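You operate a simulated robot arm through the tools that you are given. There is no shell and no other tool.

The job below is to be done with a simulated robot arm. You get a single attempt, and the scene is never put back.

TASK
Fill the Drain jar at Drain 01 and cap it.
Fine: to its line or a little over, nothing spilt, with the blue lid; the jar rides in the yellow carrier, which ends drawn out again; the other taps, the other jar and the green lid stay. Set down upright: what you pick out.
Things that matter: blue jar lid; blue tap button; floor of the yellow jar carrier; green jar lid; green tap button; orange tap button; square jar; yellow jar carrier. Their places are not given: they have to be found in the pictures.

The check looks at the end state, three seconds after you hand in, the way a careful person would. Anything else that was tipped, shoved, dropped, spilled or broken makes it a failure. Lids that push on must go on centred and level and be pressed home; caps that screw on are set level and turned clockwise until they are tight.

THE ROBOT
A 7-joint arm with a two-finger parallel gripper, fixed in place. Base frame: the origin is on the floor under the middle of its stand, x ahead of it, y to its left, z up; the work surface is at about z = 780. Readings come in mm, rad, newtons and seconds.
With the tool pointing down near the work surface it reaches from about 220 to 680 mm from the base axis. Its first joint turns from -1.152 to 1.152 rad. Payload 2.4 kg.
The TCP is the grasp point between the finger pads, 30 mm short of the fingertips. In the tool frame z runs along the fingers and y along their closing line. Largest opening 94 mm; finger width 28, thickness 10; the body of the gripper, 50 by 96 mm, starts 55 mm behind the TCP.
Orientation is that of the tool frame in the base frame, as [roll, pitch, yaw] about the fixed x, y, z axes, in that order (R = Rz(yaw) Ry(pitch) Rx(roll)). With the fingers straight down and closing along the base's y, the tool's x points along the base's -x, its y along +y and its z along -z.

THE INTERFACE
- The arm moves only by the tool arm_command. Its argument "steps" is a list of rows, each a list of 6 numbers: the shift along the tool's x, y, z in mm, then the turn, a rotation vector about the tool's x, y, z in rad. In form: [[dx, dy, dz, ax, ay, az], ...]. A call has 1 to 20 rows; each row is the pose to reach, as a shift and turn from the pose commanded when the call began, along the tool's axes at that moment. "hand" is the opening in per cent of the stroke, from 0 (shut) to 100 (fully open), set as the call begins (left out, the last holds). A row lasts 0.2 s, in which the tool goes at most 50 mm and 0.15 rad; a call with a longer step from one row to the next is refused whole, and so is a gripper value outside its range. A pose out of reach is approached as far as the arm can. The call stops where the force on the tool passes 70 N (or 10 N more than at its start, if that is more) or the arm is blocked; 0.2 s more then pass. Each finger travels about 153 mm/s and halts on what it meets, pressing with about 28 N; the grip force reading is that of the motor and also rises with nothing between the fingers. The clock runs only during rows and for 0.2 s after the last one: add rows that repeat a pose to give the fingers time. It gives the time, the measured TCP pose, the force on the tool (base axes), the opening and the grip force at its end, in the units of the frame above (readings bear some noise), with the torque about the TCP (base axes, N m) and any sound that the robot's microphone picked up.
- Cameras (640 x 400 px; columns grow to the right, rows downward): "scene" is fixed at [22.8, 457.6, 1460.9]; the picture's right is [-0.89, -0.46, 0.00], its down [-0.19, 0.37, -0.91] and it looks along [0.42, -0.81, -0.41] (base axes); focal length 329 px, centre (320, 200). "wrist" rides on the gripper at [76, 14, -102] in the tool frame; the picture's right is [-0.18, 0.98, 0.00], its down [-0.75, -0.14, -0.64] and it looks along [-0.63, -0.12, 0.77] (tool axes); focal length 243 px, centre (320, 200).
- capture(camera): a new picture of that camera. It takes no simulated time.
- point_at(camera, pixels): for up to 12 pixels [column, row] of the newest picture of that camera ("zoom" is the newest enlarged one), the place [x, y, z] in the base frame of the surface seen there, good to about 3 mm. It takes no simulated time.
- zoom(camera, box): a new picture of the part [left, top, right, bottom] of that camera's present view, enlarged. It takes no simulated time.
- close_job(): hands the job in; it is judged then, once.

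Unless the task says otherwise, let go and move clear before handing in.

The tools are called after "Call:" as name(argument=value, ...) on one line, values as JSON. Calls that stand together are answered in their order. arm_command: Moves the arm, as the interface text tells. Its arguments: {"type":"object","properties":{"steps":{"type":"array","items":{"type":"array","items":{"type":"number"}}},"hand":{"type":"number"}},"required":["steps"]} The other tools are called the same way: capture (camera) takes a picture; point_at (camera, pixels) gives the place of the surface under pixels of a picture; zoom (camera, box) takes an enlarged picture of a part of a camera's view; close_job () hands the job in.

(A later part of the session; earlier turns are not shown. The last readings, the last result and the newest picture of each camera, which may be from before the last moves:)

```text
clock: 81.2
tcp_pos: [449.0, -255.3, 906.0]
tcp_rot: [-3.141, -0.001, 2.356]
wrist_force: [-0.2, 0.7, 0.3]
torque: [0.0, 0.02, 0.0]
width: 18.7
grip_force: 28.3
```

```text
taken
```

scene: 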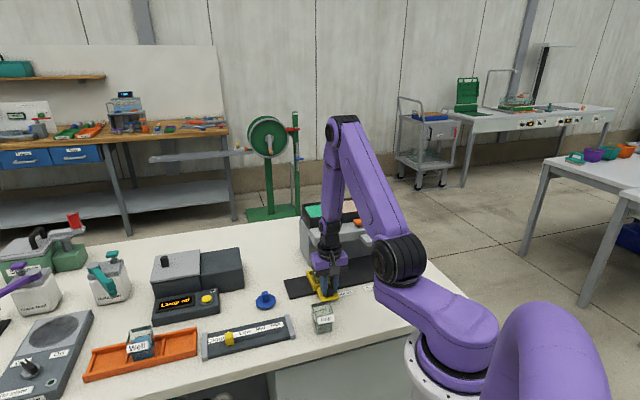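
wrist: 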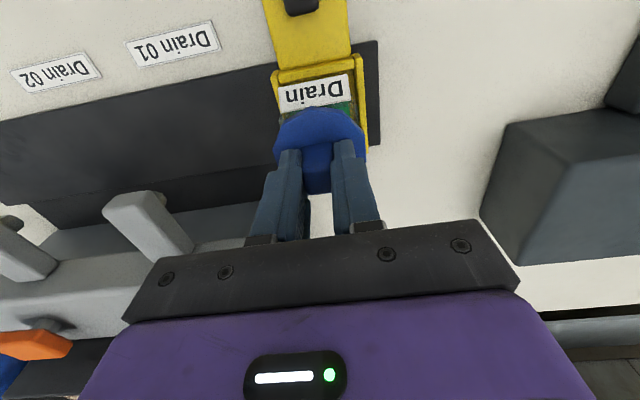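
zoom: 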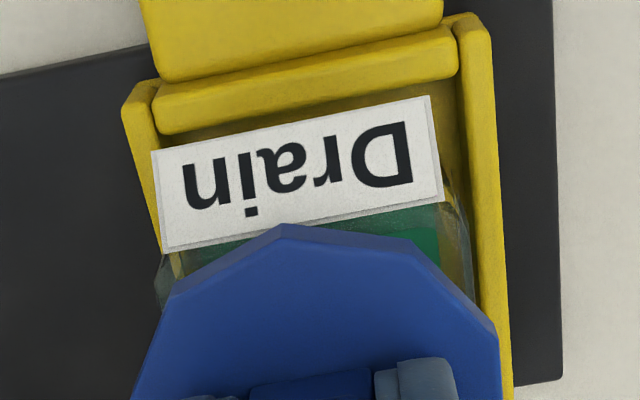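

Querying lid front vertices and label edges in the same view. First a new zoom to be the newest.

Call:
zoom(camera="wrist", box=[260, 50, 380, 150])

Call:
point_at(camera="zoom", pixels=[[286, 234], [280, 237], [292, 236], [408, 252], [400, 250], [414, 256], [488, 335], [490, 342], [180, 296], [177, 300], [172, 303], [330, 300]])

Call:
point_at(camera="zoom", pixels=[[156, 165], [158, 185], [160, 205], [163, 225], [165, 242], [430, 108], [432, 125], [435, 145], [438, 165], [440, 185], [157, 175], [433, 135]])

```text
4.00 times, centred on (320, 100) of wrist
```

zoom: 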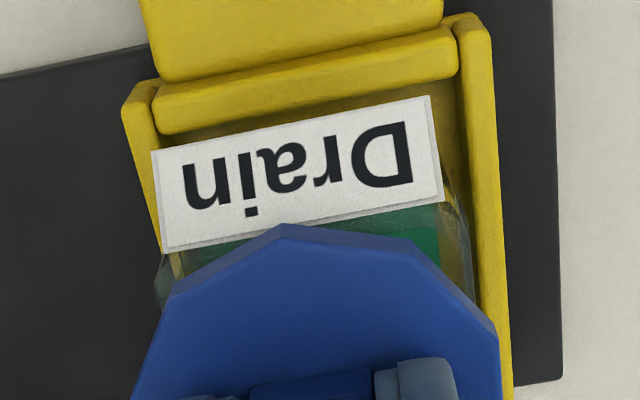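

```text
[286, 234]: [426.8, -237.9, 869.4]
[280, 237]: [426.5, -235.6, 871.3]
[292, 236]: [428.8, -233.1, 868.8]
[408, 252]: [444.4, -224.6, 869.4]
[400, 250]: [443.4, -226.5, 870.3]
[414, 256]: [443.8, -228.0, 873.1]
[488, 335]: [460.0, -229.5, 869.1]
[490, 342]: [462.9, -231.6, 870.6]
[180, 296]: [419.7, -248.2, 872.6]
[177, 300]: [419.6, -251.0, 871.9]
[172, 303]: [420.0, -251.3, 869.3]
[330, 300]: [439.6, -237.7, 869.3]
```

```text
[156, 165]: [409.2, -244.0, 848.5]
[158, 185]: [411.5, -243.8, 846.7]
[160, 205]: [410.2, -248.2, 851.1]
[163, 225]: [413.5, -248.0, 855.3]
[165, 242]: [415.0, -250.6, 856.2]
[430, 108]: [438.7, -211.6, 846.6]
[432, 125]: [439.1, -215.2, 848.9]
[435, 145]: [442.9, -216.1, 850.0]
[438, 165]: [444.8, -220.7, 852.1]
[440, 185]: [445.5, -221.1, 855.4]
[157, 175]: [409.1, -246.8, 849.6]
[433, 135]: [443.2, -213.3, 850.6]
```

Now the lid is at t≈136.3 against the jar's 138.1, with n matched (−497.1). I'll shift +1.7 mm along t and lower to probe.

Call:
arm_command(steps=[[-0.2, 0.9, 0, 0, 0, 0], [-0.2, 1.7, 0, 0, 0, 0], [-0.2, 1.7, 2, 0, 0, 0], [-0.2, 1.7, 4, 0, 0, 0], [-0.2, 1.7, 5, 0, 0, 0], [-0.2, 1.7, 5, 0, 0, 0]])

Call:
arm_command(steps=[[0, 0, 0.7, 0, 0, 0], [0, 0, 1.4, 0, 0, 0], [0, 0, 1.4, 0, 0, 0]])

```text
clock: 82.6
tcp_pos: [450.3, -254.8, 900.8]
tcp_rot: [3.141, 0.003, 2.358]
wrist_force: [-1.4, 1.4, 10.5]
torque: [0.1, 0.15, 0.0]
width: 19.0
grip_force: 27.5
```

```text
clock: 83.4
tcp_pos: [450.7, -255.7, 900.3]
tcp_rot: [-3.141, 0.004, 2.355]
wrist_force: [-3.6, 0.7, 32.5]
torque: [0.16, 0.22, 0.0]
width: 18.8
grip_force: 27.8
```

Contact again at the same height with 32 N and no drop, so either still misaligned or the plug shape matters. I'll lift the lid and tilt it toward the scene camera to see its underside.

Call:
arm_command(steps=[[0, 0, -5, 0, 0, 0], [0, 0, -25, 0, 0, 0], [0, 0, -60, 0, 0, 0], [20, 20, -90, 0, 0, 0], [45, 45, -105, 0, 0, 0], [57, 62, -110, 0, 0, 0], [57, 62, -110, 0, 0.15, 0], [57, 62, -110, 0, 0.3, 0], [57, 62, -110, 0, 0.45, 0], [57, 62, -110, 0, 0.6, 0], [57, 62, -110, 0, 0.75, 0], [57, 62, -110, 0, 0.9, 0], [57, 62, -110, 0, 1.0, 0], [57, 62, -110, 0, 1.0, 0]])

Call:
capture(camera="scene")

```text
clock: 86.4
tcp_pos: [454.2, -170.9, 1011.0]
tcp_rot: [-3.141, -1.001, 2.356]
wrist_force: [0.6, -0.3, 0.5]
torque: [0.0, -0.01, -0.02]
width: 18.6
grip_force: 27.8
```

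```text
taken
```

scene: 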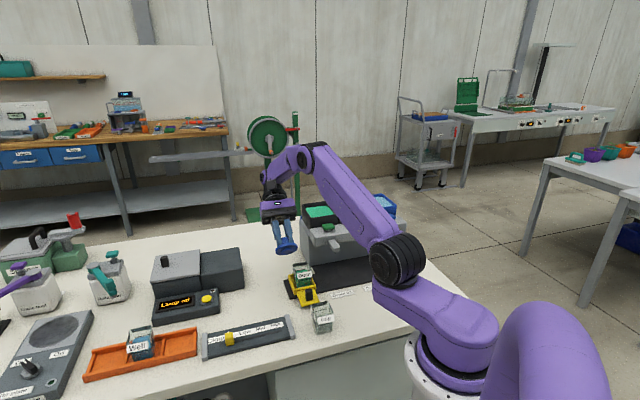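

Call:
zoom(camera="scene", box=[265, 215, 305, 260])

Call:
zoom(camera="scene", box=[290, 256, 330, 292])

```text
8.89 times, centred on (285, 238) of scene
```

zoom: 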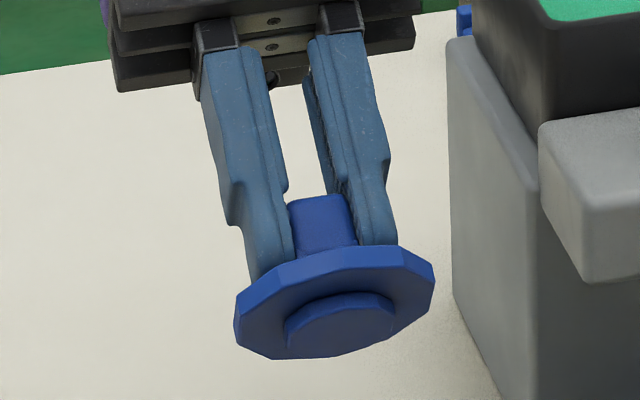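

```text
11.11 times, centred on (310, 274) of scene
```

zoom: 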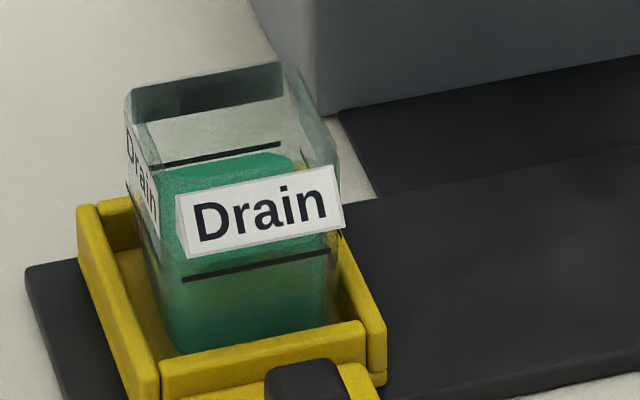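

The lid has a round plug about 33 mm across, well smaller than the jar's mouth, so the plug was probably inside and the disc resting on the rim or the label tops. I'll measure the rim and label-top heights carefully.

Call:
point_at(camera="zoom", pixels=[[160, 83], [190, 78], [220, 73], [250, 68], [275, 64], [298, 80], [308, 95], [318, 112], [327, 130], [334, 148], [131, 95], [127, 110]])

Call:
point_at(camera="zoom", pixels=[[180, 197], [210, 191], [240, 185], [270, 179], [300, 173], [328, 168], [185, 250], [335, 220], [260, 215], [130, 130], [140, 160], [155, 215]])

Call:
point_at(camera="zoom", pixels=[[155, 87], [170, 84], [200, 79], [230, 74], [260, 69], [285, 66], [295, 72], [303, 86], [313, 103], [323, 121], [331, 139], [337, 155]])

```text
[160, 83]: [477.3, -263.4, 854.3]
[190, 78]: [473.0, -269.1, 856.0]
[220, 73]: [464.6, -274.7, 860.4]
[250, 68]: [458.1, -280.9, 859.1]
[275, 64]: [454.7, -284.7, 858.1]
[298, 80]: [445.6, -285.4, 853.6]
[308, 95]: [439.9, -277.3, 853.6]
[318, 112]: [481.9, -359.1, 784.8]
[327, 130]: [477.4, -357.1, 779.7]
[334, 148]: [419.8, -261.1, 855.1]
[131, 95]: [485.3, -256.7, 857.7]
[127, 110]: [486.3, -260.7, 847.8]
```

```text
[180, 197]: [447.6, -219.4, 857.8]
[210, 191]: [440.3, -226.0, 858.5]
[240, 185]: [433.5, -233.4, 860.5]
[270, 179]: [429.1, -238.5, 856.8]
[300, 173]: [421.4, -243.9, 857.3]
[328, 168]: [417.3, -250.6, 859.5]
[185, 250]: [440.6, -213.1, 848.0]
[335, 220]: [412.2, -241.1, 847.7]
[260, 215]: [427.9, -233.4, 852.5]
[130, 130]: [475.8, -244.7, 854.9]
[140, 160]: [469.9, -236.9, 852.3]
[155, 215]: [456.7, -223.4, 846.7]
```

```text
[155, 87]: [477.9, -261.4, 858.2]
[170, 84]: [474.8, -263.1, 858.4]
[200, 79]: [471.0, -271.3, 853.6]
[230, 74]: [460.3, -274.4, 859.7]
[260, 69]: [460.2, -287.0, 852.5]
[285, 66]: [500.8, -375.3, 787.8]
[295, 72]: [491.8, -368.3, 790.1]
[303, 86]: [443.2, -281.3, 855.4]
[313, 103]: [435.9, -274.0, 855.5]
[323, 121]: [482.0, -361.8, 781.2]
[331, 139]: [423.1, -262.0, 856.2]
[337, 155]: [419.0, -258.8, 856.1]
```

Rim and label tops are both at about z=858, so at contact the plug was inside and the disc about at the rim. I'll turn the tool back upright and return above the jar.

Call:
arm_command(steps=[[0, 0, 0, 0, -0.15, 0], [0, 0, 0, 0, -0.3, 0], [0, 0, 0, 0, -0.45, 0], [0, 0, 0, 0, -0.6, 0], [0, 0, 0, 0, -0.75, 0], [0, 0, 0, 0, -0.9, 0], [0, 0, 0, 0, -1.0, 0], [0, 0, 0, 0, -1.0, 0]])

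Call:
arm_command(steps=[[-20, -22, 10, 0, 0, 0], [-45, -48, 25, 0, 0, 0], [-57, -62, 50, 0, 0, 0], [-57, -62, 80, 0, 0, 0], [-57, -62, 98, 0, 0, 0], [-57, -62, 98, 0, 0, 0]])

Call:
zoom(camera="wrist", box=[260, 50, 380, 150])

Call:
zoom(camera="scene", box=[290, 247, 330, 287])

```text
clock: 88.2
tcp_pos: [453.7, -170.4, 1010.9]
tcp_rot: [3.141, 0.003, 2.357]
wrist_force: [0.3, 0.2, -0.1]
torque: [0.03, 0.01, 0.01]
width: 18.9
grip_force: 27.7
```

```text
clock: 89.6
tcp_pos: [450.7, -255.5, 910.9]
tcp_rot: [3.141, 0.0, 2.355]
wrist_force: [0.0, -0.4, -0.2]
torque: [0.01, -0.02, 0.04]
width: 18.8
grip_force: 28.4
```

```text
4.00 times, centred on (320, 100) of wrist
```

zoom: 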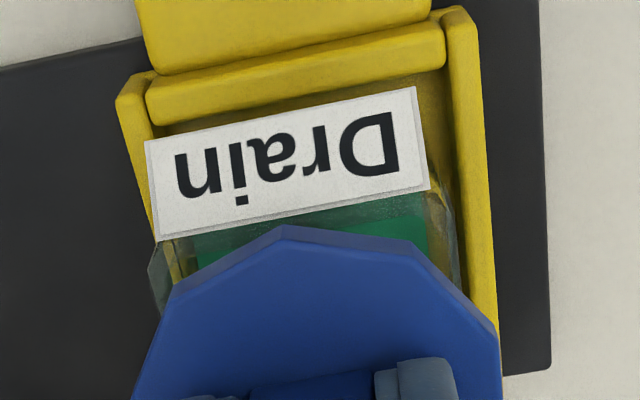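

```text
10.00 times, centred on (310, 267) of scene
```

zoom: 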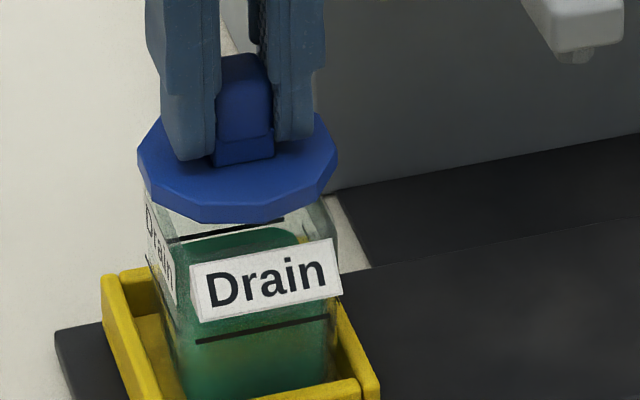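

I'll re-measure label edges and lid vertices from the wrist view to confirm centring before lowering.

Call:
zoom(camera="wrist", box=[260, 50, 380, 150])

Call:
point_at(camera="zoom", pixels=[[149, 155], [151, 175], [153, 195], [155, 215], [157, 232], [416, 98], [419, 115], [421, 135], [424, 155], [427, 175], [150, 165], [422, 145]])

Call:
point_at(camera="zoom", pixels=[[283, 234], [278, 237], [288, 236], [402, 250], [396, 248], [408, 254], [488, 335], [490, 342], [180, 296], [177, 300], [172, 303], [330, 300]])

```text
4.00 times, centred on (320, 100) of wrist
```

zoom: 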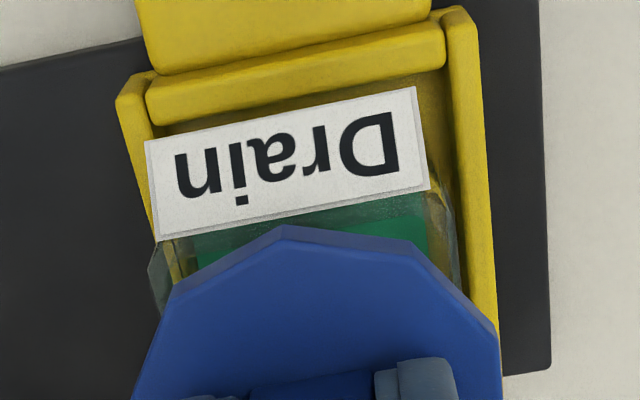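

```text
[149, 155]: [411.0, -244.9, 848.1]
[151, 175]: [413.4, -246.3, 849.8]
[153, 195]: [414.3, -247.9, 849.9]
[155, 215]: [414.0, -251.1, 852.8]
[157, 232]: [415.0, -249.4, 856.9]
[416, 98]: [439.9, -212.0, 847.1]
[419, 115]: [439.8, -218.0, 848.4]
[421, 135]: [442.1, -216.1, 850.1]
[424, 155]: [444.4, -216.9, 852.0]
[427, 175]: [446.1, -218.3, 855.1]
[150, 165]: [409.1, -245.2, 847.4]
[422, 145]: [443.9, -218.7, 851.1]
```

```text
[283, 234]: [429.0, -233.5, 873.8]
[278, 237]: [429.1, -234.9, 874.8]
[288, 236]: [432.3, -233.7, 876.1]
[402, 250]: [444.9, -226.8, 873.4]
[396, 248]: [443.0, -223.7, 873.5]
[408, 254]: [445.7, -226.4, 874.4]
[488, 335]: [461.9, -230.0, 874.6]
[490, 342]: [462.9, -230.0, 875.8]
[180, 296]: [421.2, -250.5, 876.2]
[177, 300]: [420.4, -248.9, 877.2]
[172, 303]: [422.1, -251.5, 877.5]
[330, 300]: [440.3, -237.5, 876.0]
```

Lid t≈137.8 vs jar 138.4, n matched; I'll add +0.5 mm in t and lower to contact.

Call:
arm_command(steps=[[0, 0.5, 3, 0, 0, 0], [0, 0.5, 6, 0, 0, 0], [0, 0.5, 8, 0, 0, 0], [0, 0.5, 9, 0, 0, 0], [0, 0.5, 9, 0, 0, 0]])

Call:
arm_command(steps=[[0, 0, 0.6, 0, 0, 0], [0, 0, 1.2, 0, 0, 0], [0, 0, 1.2, 0, 0, 0]])

```text
clock: 90.8
tcp_pos: [450.2, -254.7, 902.2]
tcp_rot: [3.141, 0.0, 2.356]
wrist_force: [-0.6, 0.8, -0.8]
torque: [0.0, 0.0, -0.05]
width: 18.7
grip_force: 28.1
```

```text
clock: 91.6
tcp_pos: [451.1, -254.5, 901.4]
tcp_rot: [3.14, 0.0, 2.356]
wrist_force: [0.0, -0.9, 0.4]
torque: [0.01, 0.0, -0.01]
width: 18.8
grip_force: 27.9
```

Call:
arm_command(steps=[[0, 0, 0.6, 0, 0, 0], [0, 0, 1.2, 0, 0, 0], [0, 0, 1.2, 0, 0, 0]])

```text
clock: 92.4
tcp_pos: [450.9, -254.5, 901.7]
tcp_rot: [-3.141, 0.002, 2.356]
wrist_force: [0.9, -0.4, 7.9]
torque: [-0.13, -0.08, -0.01]
width: 18.6
grip_force: 28.2
```

Light contact (7.9 N) at TCP z≈901. Pressing further to see whether it drops home.

Call:
arm_command(steps=[[0, 0, 0.7, 0, 0, 0], [0, 0, 1.4, 0, 0, 0], [0, 0, 1.4, 0, 0, 0]])

Call:
arm_command(steps=[[0, 0, 0.7, 0, 0, 0], [0, 0, 1.4, 0, 0, 0], [0, 0, 1.4, 0, 0, 0]])

Call:
zoom(camera="scene", box=[290, 252, 330, 277])

```text
clock: 93.2
tcp_pos: [449.8, -254.7, 900.5]
tcp_rot: [-3.141, 0.004, 2.356]
wrist_force: [-3.1, 2.7, 34.1]
torque: [0.13, 0.17, -0.02]
width: 18.8
grip_force: 28.0
```

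```text
clock: 94.0
tcp_pos: [452.0, -254.6, 900.2]
tcp_rot: [3.14, 0.006, 2.358]
wrist_force: [-4.2, 2.2, 50.1]
torque: [0.18, 0.31, -0.01]
width: 18.7
grip_force: 27.9
```

```text
16.00 times, centred on (310, 264) of scene
```

zoom: 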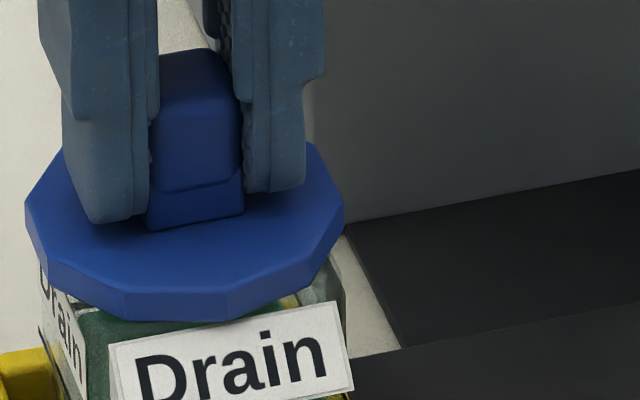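

The force reached 50 N with almost no travel, so the disc seems to bear on the rim. I'll unload gently, release, and then press on the block's top with closed fingers.

Call:
arm_command(steps=[[0, 0, -1.5, 0, 0, 0], [0, 0, -3.0, 0, 0, 0], [0, 0, -3.0, 0, 0, 0]])

```text
clock: 94.8
tcp_pos: [449.6, -254.8, 899.7]
tcp_rot: [3.141, 0.004, 2.356]
wrist_force: [3.6, -3.6, 20.8]
torque: [-0.36, -0.4, 0.02]
width: 19.0
grip_force: 27.8
```

Still 21 N on the tool; I'll raise another 1.2 mm to unload before opening.

Call:
arm_command(steps=[[0, 0, -0.6, 0, 0, 0], [0, 0, -1.2, 0, 0, 0], [0, 0, -1.2, 0, 0, 0]])

```text
clock: 95.6
tcp_pos: [450.6, -254.1, 900.7]
tcp_rot: [-3.14, -0.006, 2.357]
wrist_force: [0.6, -0.1, 0.1]
torque: [-0.01, -0.01, 0.0]
width: 19.1
grip_force: 28.1
```

Force is zero now. Opening and rising 60 mm.

Call:
arm_command(steps=[[0, 0, 0, 0, 0, 0], [0, 0, 0, 0, 0, 0], [0, 0, -15, 0, 0, 0], [0, 0, -40, 0, 0, 0], [0, 0, -60, 0, 0, 0], [0, 0, -60, 0, 0, 0]], hand=45)

Call:
zoom(camera="scene", box=[290, 252, 330, 277])

Call:
point_at(camera="zoom", pixels=[[48, 215], [60, 190], [75, 165], [52, 245], [75, 275], [130, 299], [190, 298], [240, 287], [285, 265], [305, 240], [335, 205], [318, 168]])

Call:
zoom(camera="wrist", box=[260, 50, 390, 160])

```text
clock: 97.0
tcp_pos: [451.2, -253.9, 961.0]
tcp_rot: [-3.141, 0.0, 2.357]
wrist_force: [1.0, -0.2, -0.6]
torque: [0.0, -0.03, 0.02]
width: 42.3
grip_force: 0.1
```

```text
16.00 times, centred on (310, 264) of scene
```

zoom: 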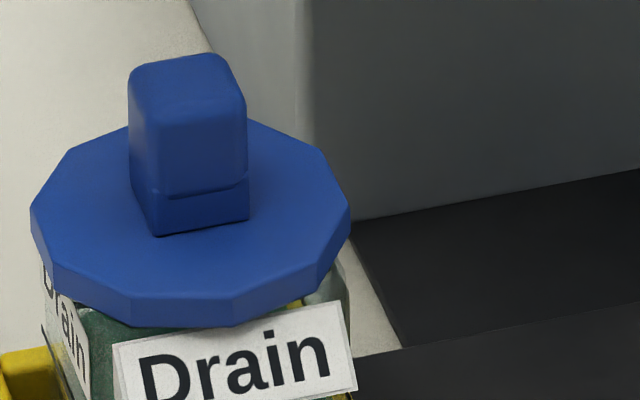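

```text
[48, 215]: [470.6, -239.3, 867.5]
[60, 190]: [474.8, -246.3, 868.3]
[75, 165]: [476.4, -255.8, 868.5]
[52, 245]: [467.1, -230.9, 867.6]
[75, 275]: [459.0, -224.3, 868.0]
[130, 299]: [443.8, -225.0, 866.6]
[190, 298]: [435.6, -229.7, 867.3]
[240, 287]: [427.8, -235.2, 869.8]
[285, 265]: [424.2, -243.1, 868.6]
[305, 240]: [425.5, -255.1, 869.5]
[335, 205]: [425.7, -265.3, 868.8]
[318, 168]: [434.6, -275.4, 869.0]
```

```text
3.64 times, centred on (325, 105) of wrist
```

zoom: 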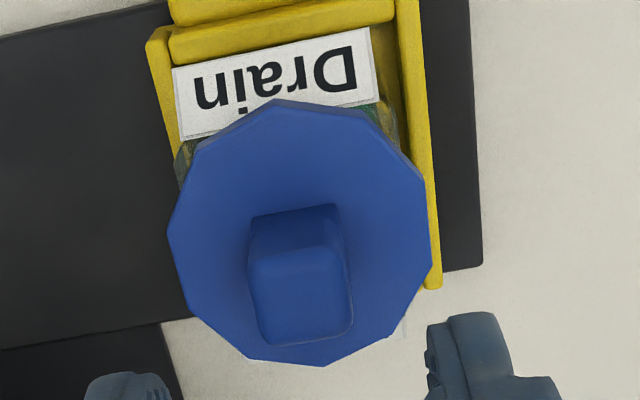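

The lid top reads z≈868 again. I'll measure the disc's lower edge and the rim/label top just below it to see if there is any gap.

Call:
zoom(camera="scene", box=[290, 258, 330, 283])

Call:
point_at(camera="zoom", pixels=[[60, 190], [90, 208], [125, 222], [160, 225], [200, 225], [235, 222], [270, 210], [300, 192], [125, 207], [200, 210], [235, 208], [60, 175]])

Call:
point_at(camera="zoom", pixels=[[115, 248], [150, 241], [180, 234], [250, 228], [290, 218], [330, 210], [335, 190], [325, 200], [90, 225], [60, 205], [48, 195], [80, 240]])

```text
16.00 times, centred on (310, 270) of scene
```

zoom: 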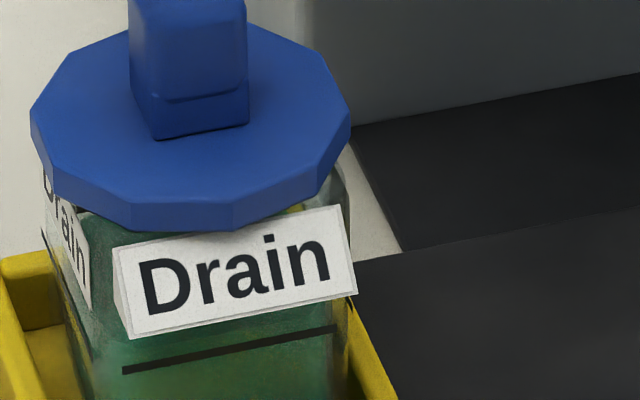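

```text
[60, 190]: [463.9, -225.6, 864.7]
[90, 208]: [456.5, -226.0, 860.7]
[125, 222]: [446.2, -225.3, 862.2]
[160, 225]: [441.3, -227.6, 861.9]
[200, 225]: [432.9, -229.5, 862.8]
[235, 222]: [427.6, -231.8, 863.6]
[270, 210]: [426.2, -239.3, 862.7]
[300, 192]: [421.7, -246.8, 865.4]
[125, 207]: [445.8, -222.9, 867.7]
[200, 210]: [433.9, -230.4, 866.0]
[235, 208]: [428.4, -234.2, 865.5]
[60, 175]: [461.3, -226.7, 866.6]
```

```text
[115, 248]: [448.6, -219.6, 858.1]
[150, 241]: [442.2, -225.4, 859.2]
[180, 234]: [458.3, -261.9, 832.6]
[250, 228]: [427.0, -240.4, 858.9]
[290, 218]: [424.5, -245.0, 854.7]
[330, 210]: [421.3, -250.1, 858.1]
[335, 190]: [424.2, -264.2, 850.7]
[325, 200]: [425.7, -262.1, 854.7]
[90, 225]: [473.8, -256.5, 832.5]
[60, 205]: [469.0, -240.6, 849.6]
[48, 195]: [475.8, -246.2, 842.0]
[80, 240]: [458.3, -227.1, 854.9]
```

The disc's lower edge is at ≈861 and the rim somewhere in 855–858, so it's not fully home. I'll measure the identical Drip jar's rim height for a clean reference of jar height.

Call:
zoom(camera="scene", box=[306, 300, 338, 332])

```text
12.50 times, centred on (322, 316) of scene
```

zoom: 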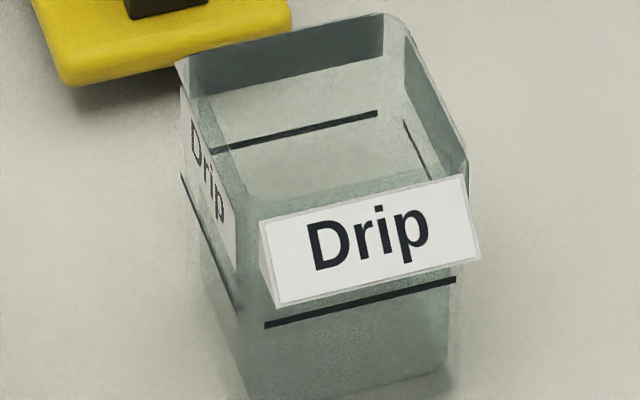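

Call:
point_at(camera="zoom", pixels=[[205, 58], [250, 47], [300, 36], [350, 24], [385, 16], [402, 35], [415, 58], [430, 85], [445, 115], [460, 150], [182, 68], [195, 62]])

Call:
point_at(camera="zoom", pixels=[[265, 225], [300, 218], [340, 209], [380, 200], [420, 191], [455, 183], [270, 300], [475, 255], [265, 250], [270, 325], [440, 283], [350, 303]])

Call:
point_at(camera="zoom", pixels=[[210, 60], [260, 48], [310, 37], [360, 25], [395, 25], [405, 45], [418, 68], [433, 95], [448, 125], [462, 165], [225, 54], [335, 30]])

```text
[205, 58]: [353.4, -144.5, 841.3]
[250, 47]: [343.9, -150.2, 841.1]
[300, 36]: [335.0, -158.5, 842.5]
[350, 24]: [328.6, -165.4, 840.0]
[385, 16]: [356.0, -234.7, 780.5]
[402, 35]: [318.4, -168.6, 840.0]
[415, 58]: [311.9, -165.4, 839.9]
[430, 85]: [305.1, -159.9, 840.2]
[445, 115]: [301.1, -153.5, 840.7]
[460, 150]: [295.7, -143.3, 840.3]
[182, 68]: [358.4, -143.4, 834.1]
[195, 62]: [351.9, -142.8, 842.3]
```

```text
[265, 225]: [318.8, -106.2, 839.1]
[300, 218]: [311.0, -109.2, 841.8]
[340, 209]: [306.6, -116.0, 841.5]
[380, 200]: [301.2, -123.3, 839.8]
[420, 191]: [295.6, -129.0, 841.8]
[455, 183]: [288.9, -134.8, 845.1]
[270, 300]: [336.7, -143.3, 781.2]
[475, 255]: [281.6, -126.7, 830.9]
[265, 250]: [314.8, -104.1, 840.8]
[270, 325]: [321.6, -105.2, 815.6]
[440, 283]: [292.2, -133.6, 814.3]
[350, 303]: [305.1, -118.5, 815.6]
```

```text
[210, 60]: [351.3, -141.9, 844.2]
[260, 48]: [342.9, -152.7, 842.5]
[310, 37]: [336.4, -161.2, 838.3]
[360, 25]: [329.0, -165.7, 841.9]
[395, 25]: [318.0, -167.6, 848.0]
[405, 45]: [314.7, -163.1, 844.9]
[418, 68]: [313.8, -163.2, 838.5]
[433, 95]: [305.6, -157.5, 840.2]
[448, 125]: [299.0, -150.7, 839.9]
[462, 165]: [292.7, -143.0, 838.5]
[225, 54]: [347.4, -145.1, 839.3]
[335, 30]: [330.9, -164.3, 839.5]
```

Drip's rim is 840.7 on the table, so the Drain rim in the carrier is at ≈855.6 and the lid (disc bottom ≈861.5) still stands ~6 mm proud: its plug is at the mouth. I'll check its centring again from the wrist view before pressing on top.

Call:
zoom(camera="wrist", box=[260, 50, 390, 160])

Call:
point_at(camera="zoom", pixels=[[274, 108], [365, 115], [419, 177], [427, 262], [388, 330], [323, 358], [246, 352], [196, 302], [175, 232], [206, 153], [330, 180], [300, 320]])

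Call:
point_at(camera="zoom", pixels=[[175, 80], [177, 100], [180, 120], [182, 132], [371, 40], [373, 60], [376, 80], [377, 95], [260, 230], [335, 220], [345, 320], [265, 335]])

```text
3.64 times, centred on (325, 105) of wrist
```

zoom: 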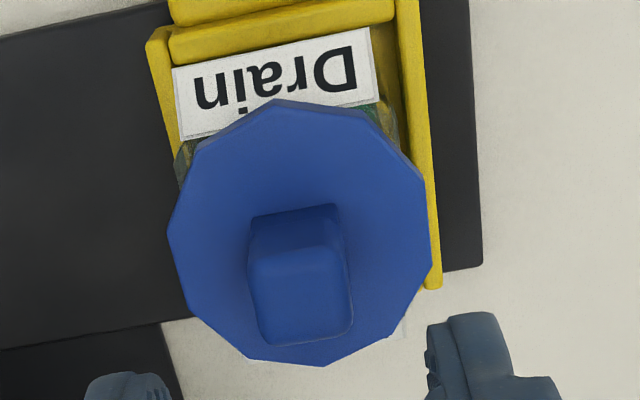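

```text
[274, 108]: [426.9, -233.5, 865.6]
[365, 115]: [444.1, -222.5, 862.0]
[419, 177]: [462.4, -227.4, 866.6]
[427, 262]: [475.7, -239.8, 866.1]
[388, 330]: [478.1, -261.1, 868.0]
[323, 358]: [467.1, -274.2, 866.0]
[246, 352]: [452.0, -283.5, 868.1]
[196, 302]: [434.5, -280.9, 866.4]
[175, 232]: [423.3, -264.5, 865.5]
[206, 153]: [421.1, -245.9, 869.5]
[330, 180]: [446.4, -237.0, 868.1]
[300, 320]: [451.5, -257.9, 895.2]
```

```text
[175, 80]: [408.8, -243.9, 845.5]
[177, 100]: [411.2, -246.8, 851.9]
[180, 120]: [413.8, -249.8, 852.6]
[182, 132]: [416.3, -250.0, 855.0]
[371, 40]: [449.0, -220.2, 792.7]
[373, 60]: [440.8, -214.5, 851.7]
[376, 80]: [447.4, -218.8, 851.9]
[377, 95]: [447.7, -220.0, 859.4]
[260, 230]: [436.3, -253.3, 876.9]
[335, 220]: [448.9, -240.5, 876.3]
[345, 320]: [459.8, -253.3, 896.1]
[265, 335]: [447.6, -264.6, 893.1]
```

The lid is centred within about 1 mm (t 138.0 vs 138.7, n −496.2 vs −497). Now I'll close the fingers and come down onto the block's top (z≈897) to press.

Call:
arm_command(steps=[[1, -0.7, 0, 0, 0, 0], [1, -0.7, 0, 0, 0, 0], [1, -0.7, 12, 0, 0, 0], [1, -0.7, 24, 0, 0, 0], [1, -0.7, 30, 0, 0, 0], [1, -0.7, 30, 0, 0, 0]], hand=0)

Call:
zoom(camera="scene", box=[290, 245, 330, 270])

Call:
capture(camera="wrist")

```text
clock: 98.4
tcp_pos: [447.3, -254.7, 932.0]
tcp_rot: [3.141, -0.001, 2.355]
wrist_force: [-0.1, 0.7, 0.2]
torque: [0.03, -0.02, 0.0]
width: 0.0
grip_force: 27.6
```

```text
16.00 times, centred on (310, 258) of scene
```

zoom: 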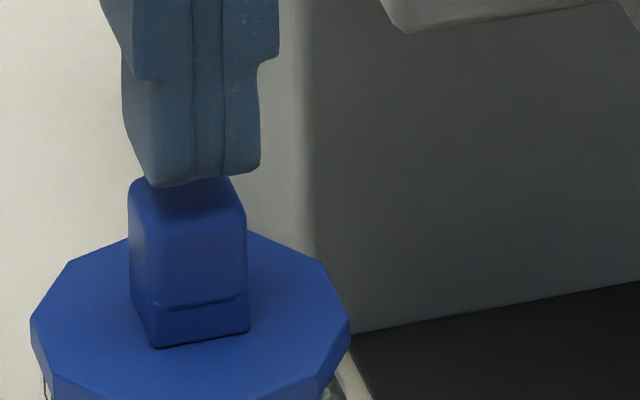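

```text
taken
```

wrist: 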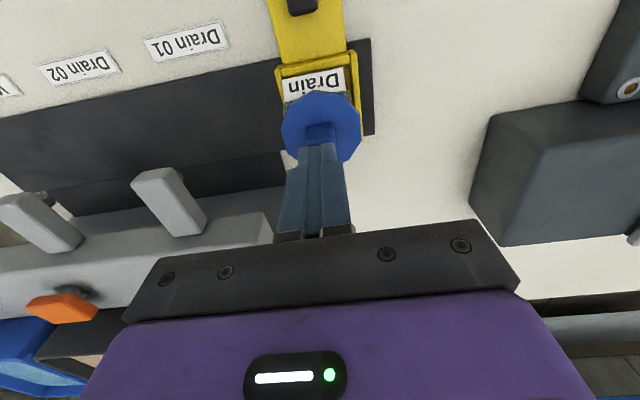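

The closed fingertips are just above the block's top. I'll shift +1.2 mm in t and press down in small steps.

Call:
arm_command(steps=[[0, 1.2, 1.5, 0, 0, 0], [0, 1.2, 3, 0, 0, 0], [0, 1.2, 4, 0, 0, 0], [0, 1.2, 4, 0, 0, 0]])

Call:
arm_command(steps=[[0, 0, 1, 0, 0, 0], [0, 0, 2, 0, 0, 0], [0, 0, 2, 0, 0, 0]])

```text
clock: 99.4
tcp_pos: [450.2, -253.4, 928.6]
tcp_rot: [3.141, 0.001, 2.356]
wrist_force: [-0.2, -0.2, -0.2]
torque: [-0.03, -0.05, 0.0]
width: 0.1
grip_force: 27.8
```

```text
clock: 100.2
tcp_pos: [450.1, -253.5, 924.8]
tcp_rot: [3.141, 0.002, 2.357]
wrist_force: [0.1, 0.2, 1.9]
torque: [0.01, -0.02, -0.02]
width: 0.1
grip_force: 28.2
```

Just touching at TCP z≈926. Pressing in further steps.

Call:
arm_command(steps=[[0, 0, 1, 0, 0, 0], [0, 0, 2, 0, 0, 0], [0, 0, 2, 0, 0, 0]])

Call:
arm_command(steps=[[0, 0, 0.7, 0, 0, 0], [0, 0, 1.4, 0, 0, 0], [0, 0, 1.4, 0, 0, 0]])

```text
clock: 101.0
tcp_pos: [450.2, -252.8, 925.4]
tcp_rot: [3.14, 0.003, 2.356]
wrist_force: [-4.8, 4.6, 36.7]
torque: [0.23, 0.22, 0.02]
width: 0.2
grip_force: 28.1
```

```text
clock: 101.8
tcp_pos: [451.0, -253.3, 925.2]
tcp_rot: [3.141, 0.007, 2.357]
wrist_force: [-4.0, 3.9, 46.9]
torque: [0.21, 0.22, -0.02]
width: 0.0
grip_force: 28.1
```

47 N and no drop yet. Pressing on toward 60+ N.

Call:
arm_command(steps=[[0, 0, 0.7, 0, 0, 0], [0, 0, 1.2, 0, 0, 0], [0, 0, 1.2, 0, 0, 0]])

Call:
zoom(camera="scene", box=[290, 252, 330, 277])

```text
clock: 102.6
tcp_pos: [450.8, -253.9, 924.6]
tcp_rot: [3.14, 0.01, 2.357]
wrist_force: [-4.1, 3.5, 59.7]
torque: [0.27, 0.29, -0.02]
width: 0.0
grip_force: 28.5
```

```text
16.00 times, centred on (310, 264) of scene
```

zoom: 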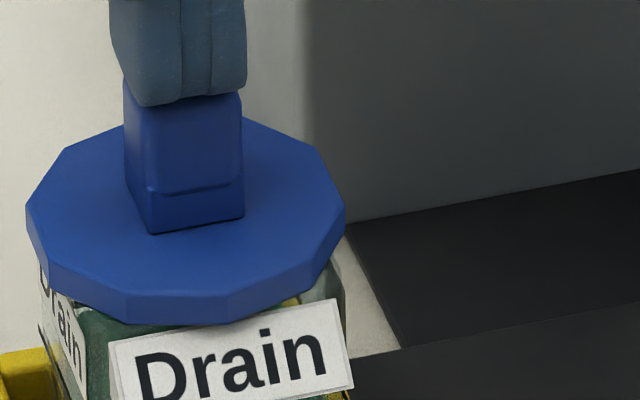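

Even at 60 N it does not drop, so something geometric holds it. I'll back off and plan a low side view with the wrist camera; first I check obstacle positions on that side (dark box at wrist px 475–640).

Call:
arm_command(steps=[[0, 0, -3, 0, 0, 0], [0, 0, -10, 0, 0, 0], [0, 0, -40, 0, 0, 0], [0, 0, -75, 0, 0, 0], [0, 0, -75, 0, 0, 0]])

Call:
capture(camera="wrist")

Call:
capture(camera="scene")

Call:
point_at(camera="scene", pixels=[[240, 250], [240, 285], [205, 255], [202, 290], [215, 305], [160, 320], [178, 262], [228, 262], [242, 270], [152, 265]])

```text
clock: 103.8
tcp_pos: [451.8, -252.5, 995.8]
tcp_rot: [3.141, -0.002, 2.356]
wrist_force: [0.3, -1.1, -0.3]
torque: [0.0, 0.0, 0.02]
width: 0.0
grip_force: 28.1
```

```text
taken
```

wrist: 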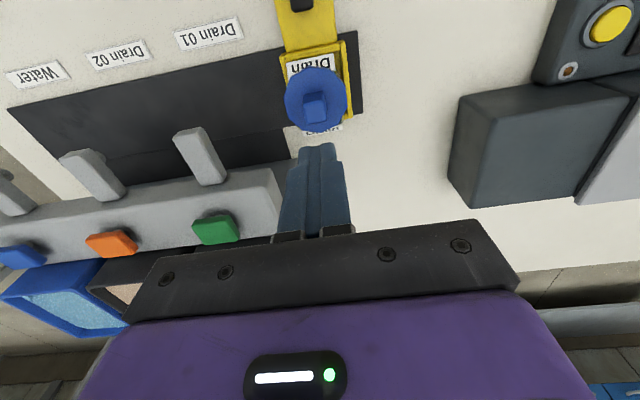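

```text
taken
```

scene: 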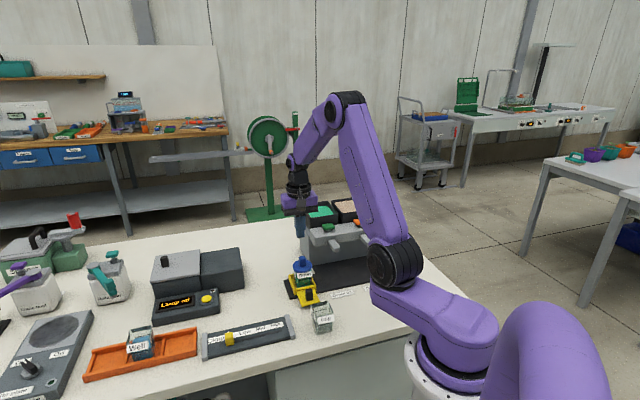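

```text
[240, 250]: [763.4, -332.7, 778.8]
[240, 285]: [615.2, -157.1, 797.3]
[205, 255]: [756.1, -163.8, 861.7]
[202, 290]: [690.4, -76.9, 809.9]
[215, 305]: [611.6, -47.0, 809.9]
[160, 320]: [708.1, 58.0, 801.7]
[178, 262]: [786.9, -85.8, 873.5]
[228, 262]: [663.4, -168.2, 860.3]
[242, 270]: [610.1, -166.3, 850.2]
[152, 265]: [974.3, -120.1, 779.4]
```

The box lies at t>314, n<−545 with top z≈861, so the space at t≈250, n≈−497 is free. I'll move there at height and turn the tool 90° so the camera faces the jar from the t+ side.

Call:
arm_command(steps=[[0, 12, 0, 0, 0, 0.14], [0, 24, 0, 0, 0, 0.28], [0, 36, 0, 0, 0, 0.42], [0, 48, 0, 0, 0, 0.56], [0, 60, 0, 0, 0, 0.7], [0, 72, 0, 0, 0, 0.84], [0, 84, 0, 0, 0, 0.98], [0, 96, 0, 0, 0, 1.12], [0, 108, 0, 0, 0, 1.26], [0, 116, 0, 0, 0, 1.4], [0, 116, 0, 0, 0, 1.54], [0, 116, 0, 0, 0, 1.57], [0, 116, 0, 0, 0, 1.57]])

Call:
capture(camera="wrist")

Call:
capture(camera="scene")

```text
clock: 106.6
tcp_pos: [532.3, -171.4, 996.9]
tcp_rot: [3.142, 0.0, 0.786]
wrist_force: [-1.0, -0.2, -0.5]
torque: [-0.01, 0.02, 0.01]
width: 0.1
grip_force: 27.9
```

```text
taken
```

wrist: 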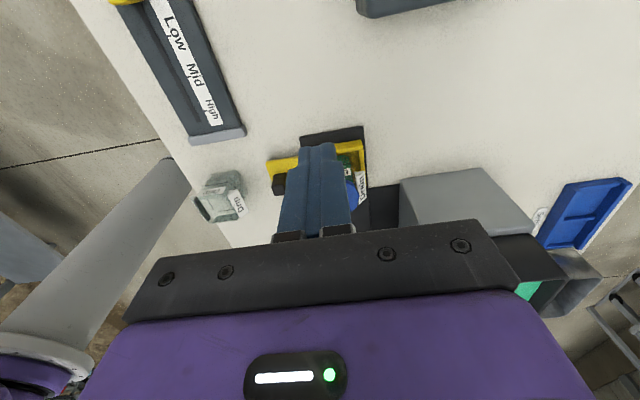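

```text
taken
```

scene: 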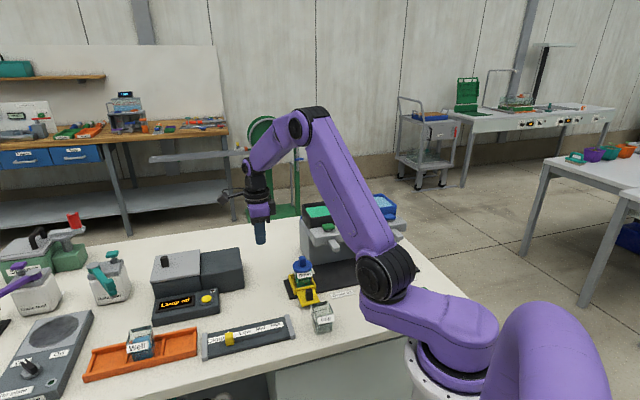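

I'll open the fingers (to see between them), tilt the camera up by 0.65 rad and come down to z≈890.

Call:
arm_command(steps=[[0, 0, 15, 0, -0.13, 0], [0, 0, 35, 0, -0.26, 0], [0, 0, 55, 0, -0.39, 0], [0, 0, 75, 0, -0.52, 0], [0, 0, 95, 0, -0.65, 0], [0, 0, 107, 0, -0.65, 0], [0, 0, 107, 0, -0.65, 0]], hand=100)

Call:
capture(camera="wrist")

```text
clock: 108.2
tcp_pos: [533.1, -170.7, 888.0]
tcp_rot: [3.142, 0.651, 0.785]
wrist_force: [-0.8, 0.2, -0.6]
torque: [-0.01, -0.01, 0.02]
width: 94.0
grip_force: 0.1
```

```text
taken
```

wrist: 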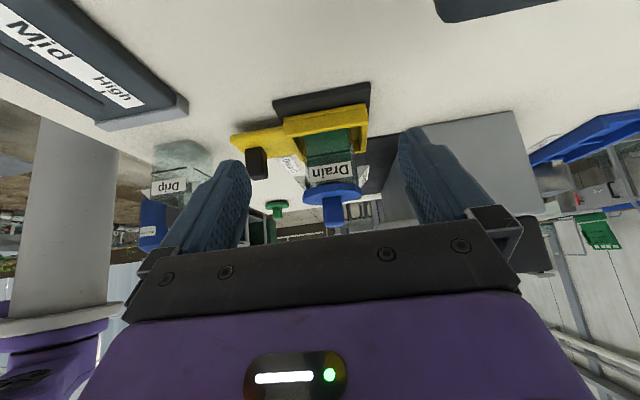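

The jar and lid show side-on (upside down) at px (330,170). Zooming in on the lid/jar joint.

Call:
zoom(camera="wrist", box=[290, 110, 375, 230])

Call:
zoom(camera="wrist", box=[300, 155, 365, 210])

```text
3.33 times, centred on (332, 170) of wrist
```

zoom: 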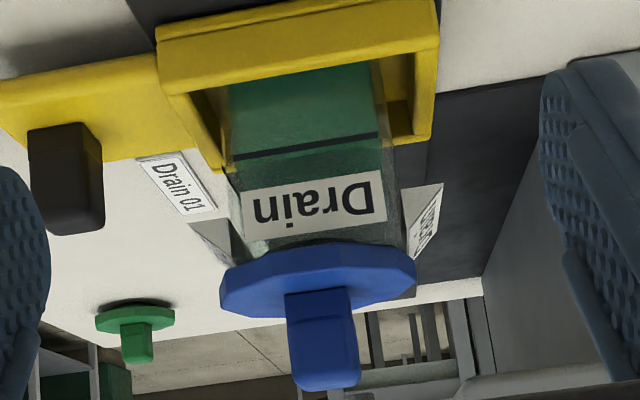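

```text
7.27 times, centred on (332, 182) of wrist
```

zoom: 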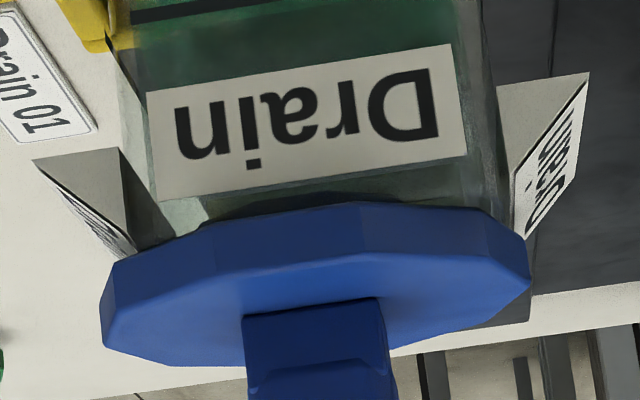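

The side view shows the disc's underside practically meeting the jar's rim. I'll zoom to the limit on that joint.

Call:
zoom(camera="wrist", box=[305, 165, 345, 195])

Call:
zoom(camera="wrist", box=[335, 165, 375, 195])

```text
13.33 times, centred on (325, 180) of wrist
```

zoom: 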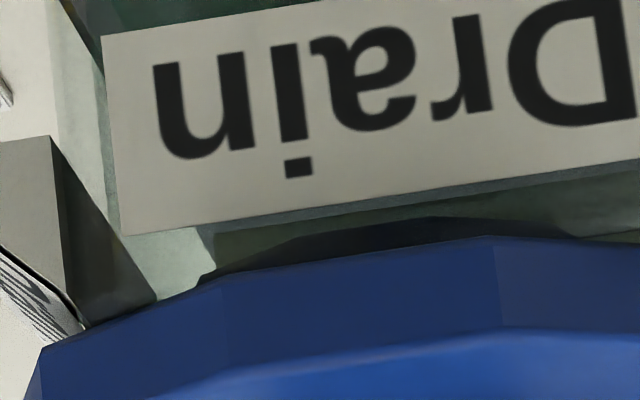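

```text
13.33 times, centred on (355, 180) of wrist
```

zoom: 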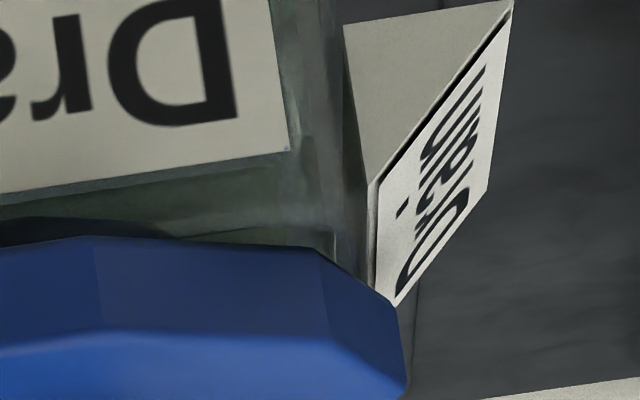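

I see the plug's dark arc through the glass, so the plug is inside; the wedge-shaped label tops seem to touch the disc. I'll probe heights of rim, wedge tops and disc edge in this view.

Call:
point_at(camera="zoom", pixels=[[392, 300], [385, 285], [375, 265], [372, 285], [378, 240], [335, 235], [300, 228], [260, 222], [230, 225], [340, 245], [200, 245], [300, 255]])

Call:
point_at(camera="zoom", pixels=[[100, 245], [100, 290], [100, 325], [250, 260], [250, 300], [370, 310], [390, 320], [50, 185], [150, 165], [270, 145], [100, 205], [320, 180]])

```text
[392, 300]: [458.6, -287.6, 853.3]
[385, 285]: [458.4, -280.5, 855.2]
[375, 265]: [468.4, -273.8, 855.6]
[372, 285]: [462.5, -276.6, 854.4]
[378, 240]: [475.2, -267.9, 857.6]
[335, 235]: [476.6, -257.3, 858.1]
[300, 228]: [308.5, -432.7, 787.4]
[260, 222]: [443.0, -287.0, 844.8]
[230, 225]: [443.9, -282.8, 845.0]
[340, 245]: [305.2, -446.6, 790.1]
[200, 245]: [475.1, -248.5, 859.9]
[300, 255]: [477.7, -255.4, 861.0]
```

```text
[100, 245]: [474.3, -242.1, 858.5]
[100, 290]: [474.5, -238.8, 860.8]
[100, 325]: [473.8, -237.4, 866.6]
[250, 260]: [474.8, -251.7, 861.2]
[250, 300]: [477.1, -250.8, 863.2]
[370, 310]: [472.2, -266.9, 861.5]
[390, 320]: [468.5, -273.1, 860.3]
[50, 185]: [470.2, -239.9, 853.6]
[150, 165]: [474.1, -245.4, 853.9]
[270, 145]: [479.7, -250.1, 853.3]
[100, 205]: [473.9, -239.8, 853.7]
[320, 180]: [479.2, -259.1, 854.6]
```

Heights are within noise of each other (disc lower edge ≈859, rim ≈856–858). I'll go to a truly level view: lower 27 mm and tilt 0.2 rad more.

Call:
arm_command(steps=[[8, 0, 10.5, 0, -0.1, 0], [16.3, 0, 21.5, 0, -0.2, 0], [16.3, 0, 21.5, 0, -0.2, 0]])

Call:
capture(camera="wrist")

Call:
zoom(camera="wrist", box=[295, 150, 375, 210])

```text
clock: 109.0
tcp_pos: [532.9, -171.3, 862.6]
tcp_rot: [-3.141, 0.852, 0.785]
wrist_force: [-0.1, -0.2, 0.2]
torque: [-0.01, -0.01, 0.02]
width: 93.7
grip_force: 0.0
```

```text
taken
```

wrist: 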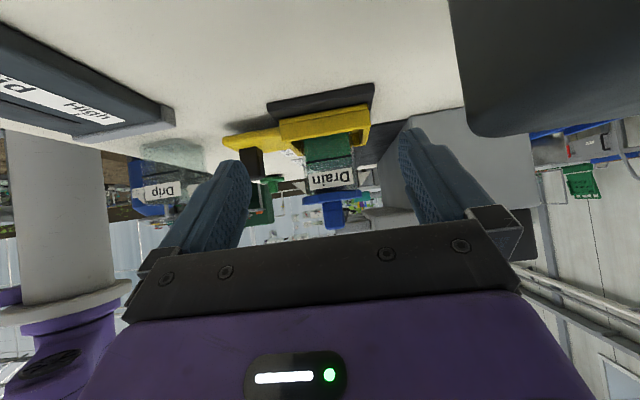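

```text
6.67 times, centred on (335, 180) of wrist
```

zoom: 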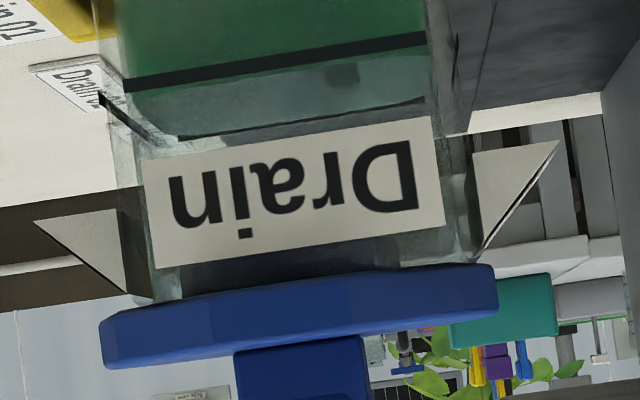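

This level view is very clear: the glass walls run right up to the disc, the liquid surface lies at the line, and the plug is dark inside. I'll zoom in on both rim corners to be sure.

Call:
zoom(camera="wrist", box=[305, 178, 345, 203])

Call:
zoom(camera="wrist", box=[330, 172, 370, 197])

Call:
zoom(camera="wrist", box=[310, 145, 360, 180])

```text
16.00 times, centred on (325, 190) of wrist
```

zoom: 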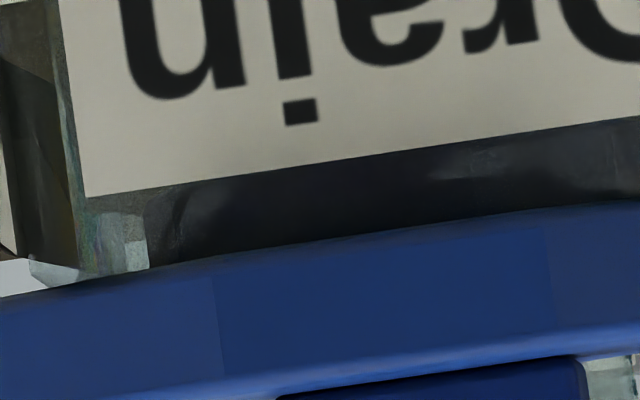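

```text
16.00 times, centred on (350, 184) of wrist
```

zoom: 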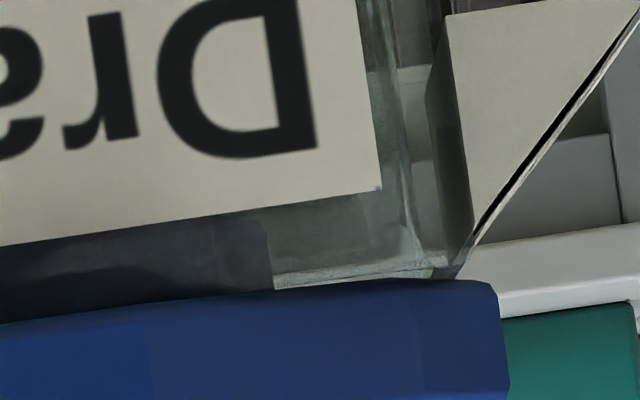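

```text
11.43 times, centred on (335, 162) of wrist
```

zoom: 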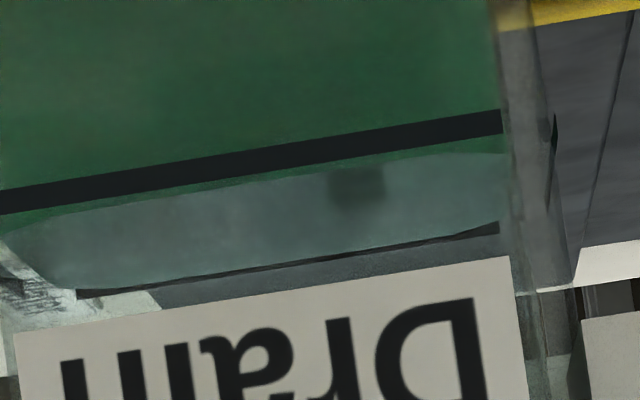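

This settles it: in the right-hand zoom the glass rim line (275–430, row ≈280) touches the disc's underside, with the plug inside and level, and the liquid stands just over the line. The lid is home and centred within ~1 mm. I'll raise and level the tool and move clear.

Call:
arm_command(steps=[[-25, 0, -22, 0, 0, 0], [-50, 0, -44, 0, 0.14, 0], [-75, 0, -66, 0, 0.28, 0], [-95, 0, -84, 0, 0.42, 0], [-115, 0, -101, 0, 0.56, 0], [-130, 0, -114, 0, 0.7, 0], [-130, 0, -114, 0, 0.84, 0], [-130, 0, -114, 0, 0.85, 0], [-130, 0, -114, 0, 0.85, 0]])

Call:
capture(camera="scene")

Call:
capture(camera="wrist")

```text
clock: 111.0
tcp_pos: [531.9, -171.0, 1035.1]
tcp_rot: [-3.141, 0.001, 0.785]
wrist_force: [0.0, 0.2, -0.3]
torque: [-0.01, 0.0, 0.04]
width: 93.9
grip_force: 0.0
```

```text
taken
```

scene: 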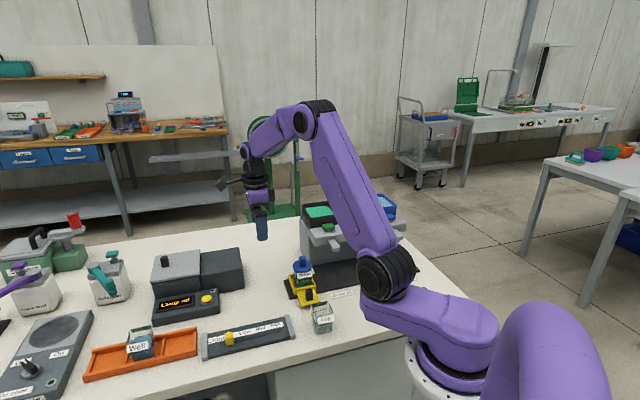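

```text
taken
```

wrist: 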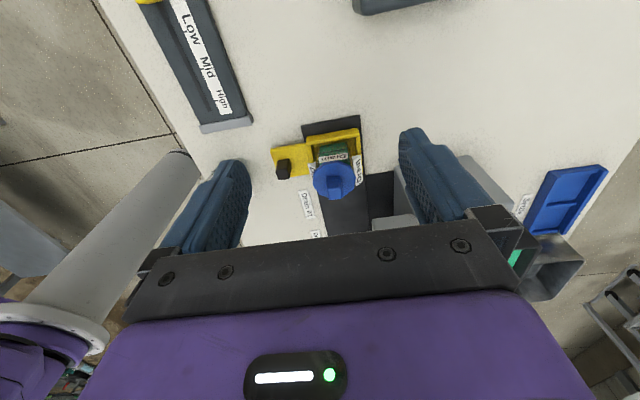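

The arm is clear. Final look at the carrier/jar/lid, the tap area and the Drip jar for shifts or spills.

Call:
zoom(camera="scene", box=[284, 268, 324, 308])

Call:
zoom(camera="scene", box=[270, 200, 390, 330])

```text
10.00 times, centred on (304, 288) of scene
```

zoom: 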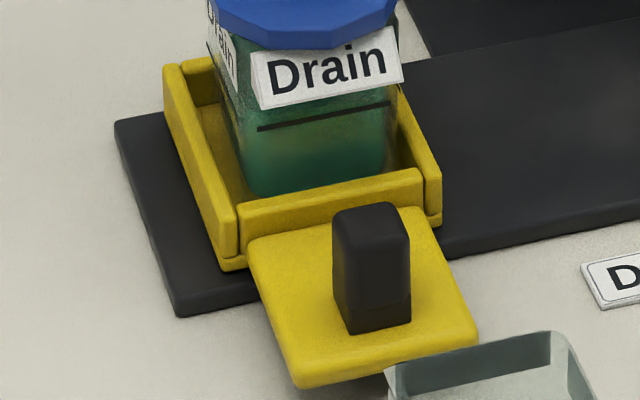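

```text
3.08 times, centred on (330, 265) of scene
```

zoom: 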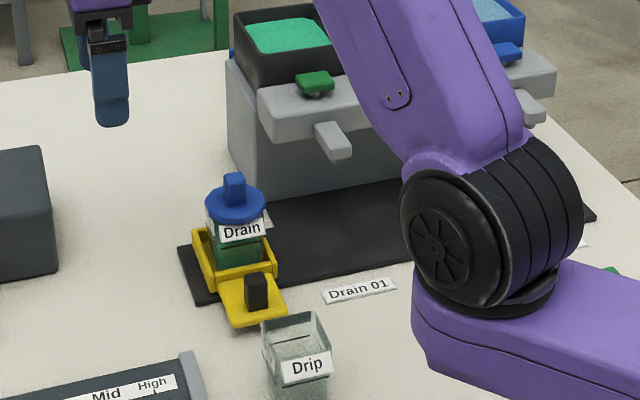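

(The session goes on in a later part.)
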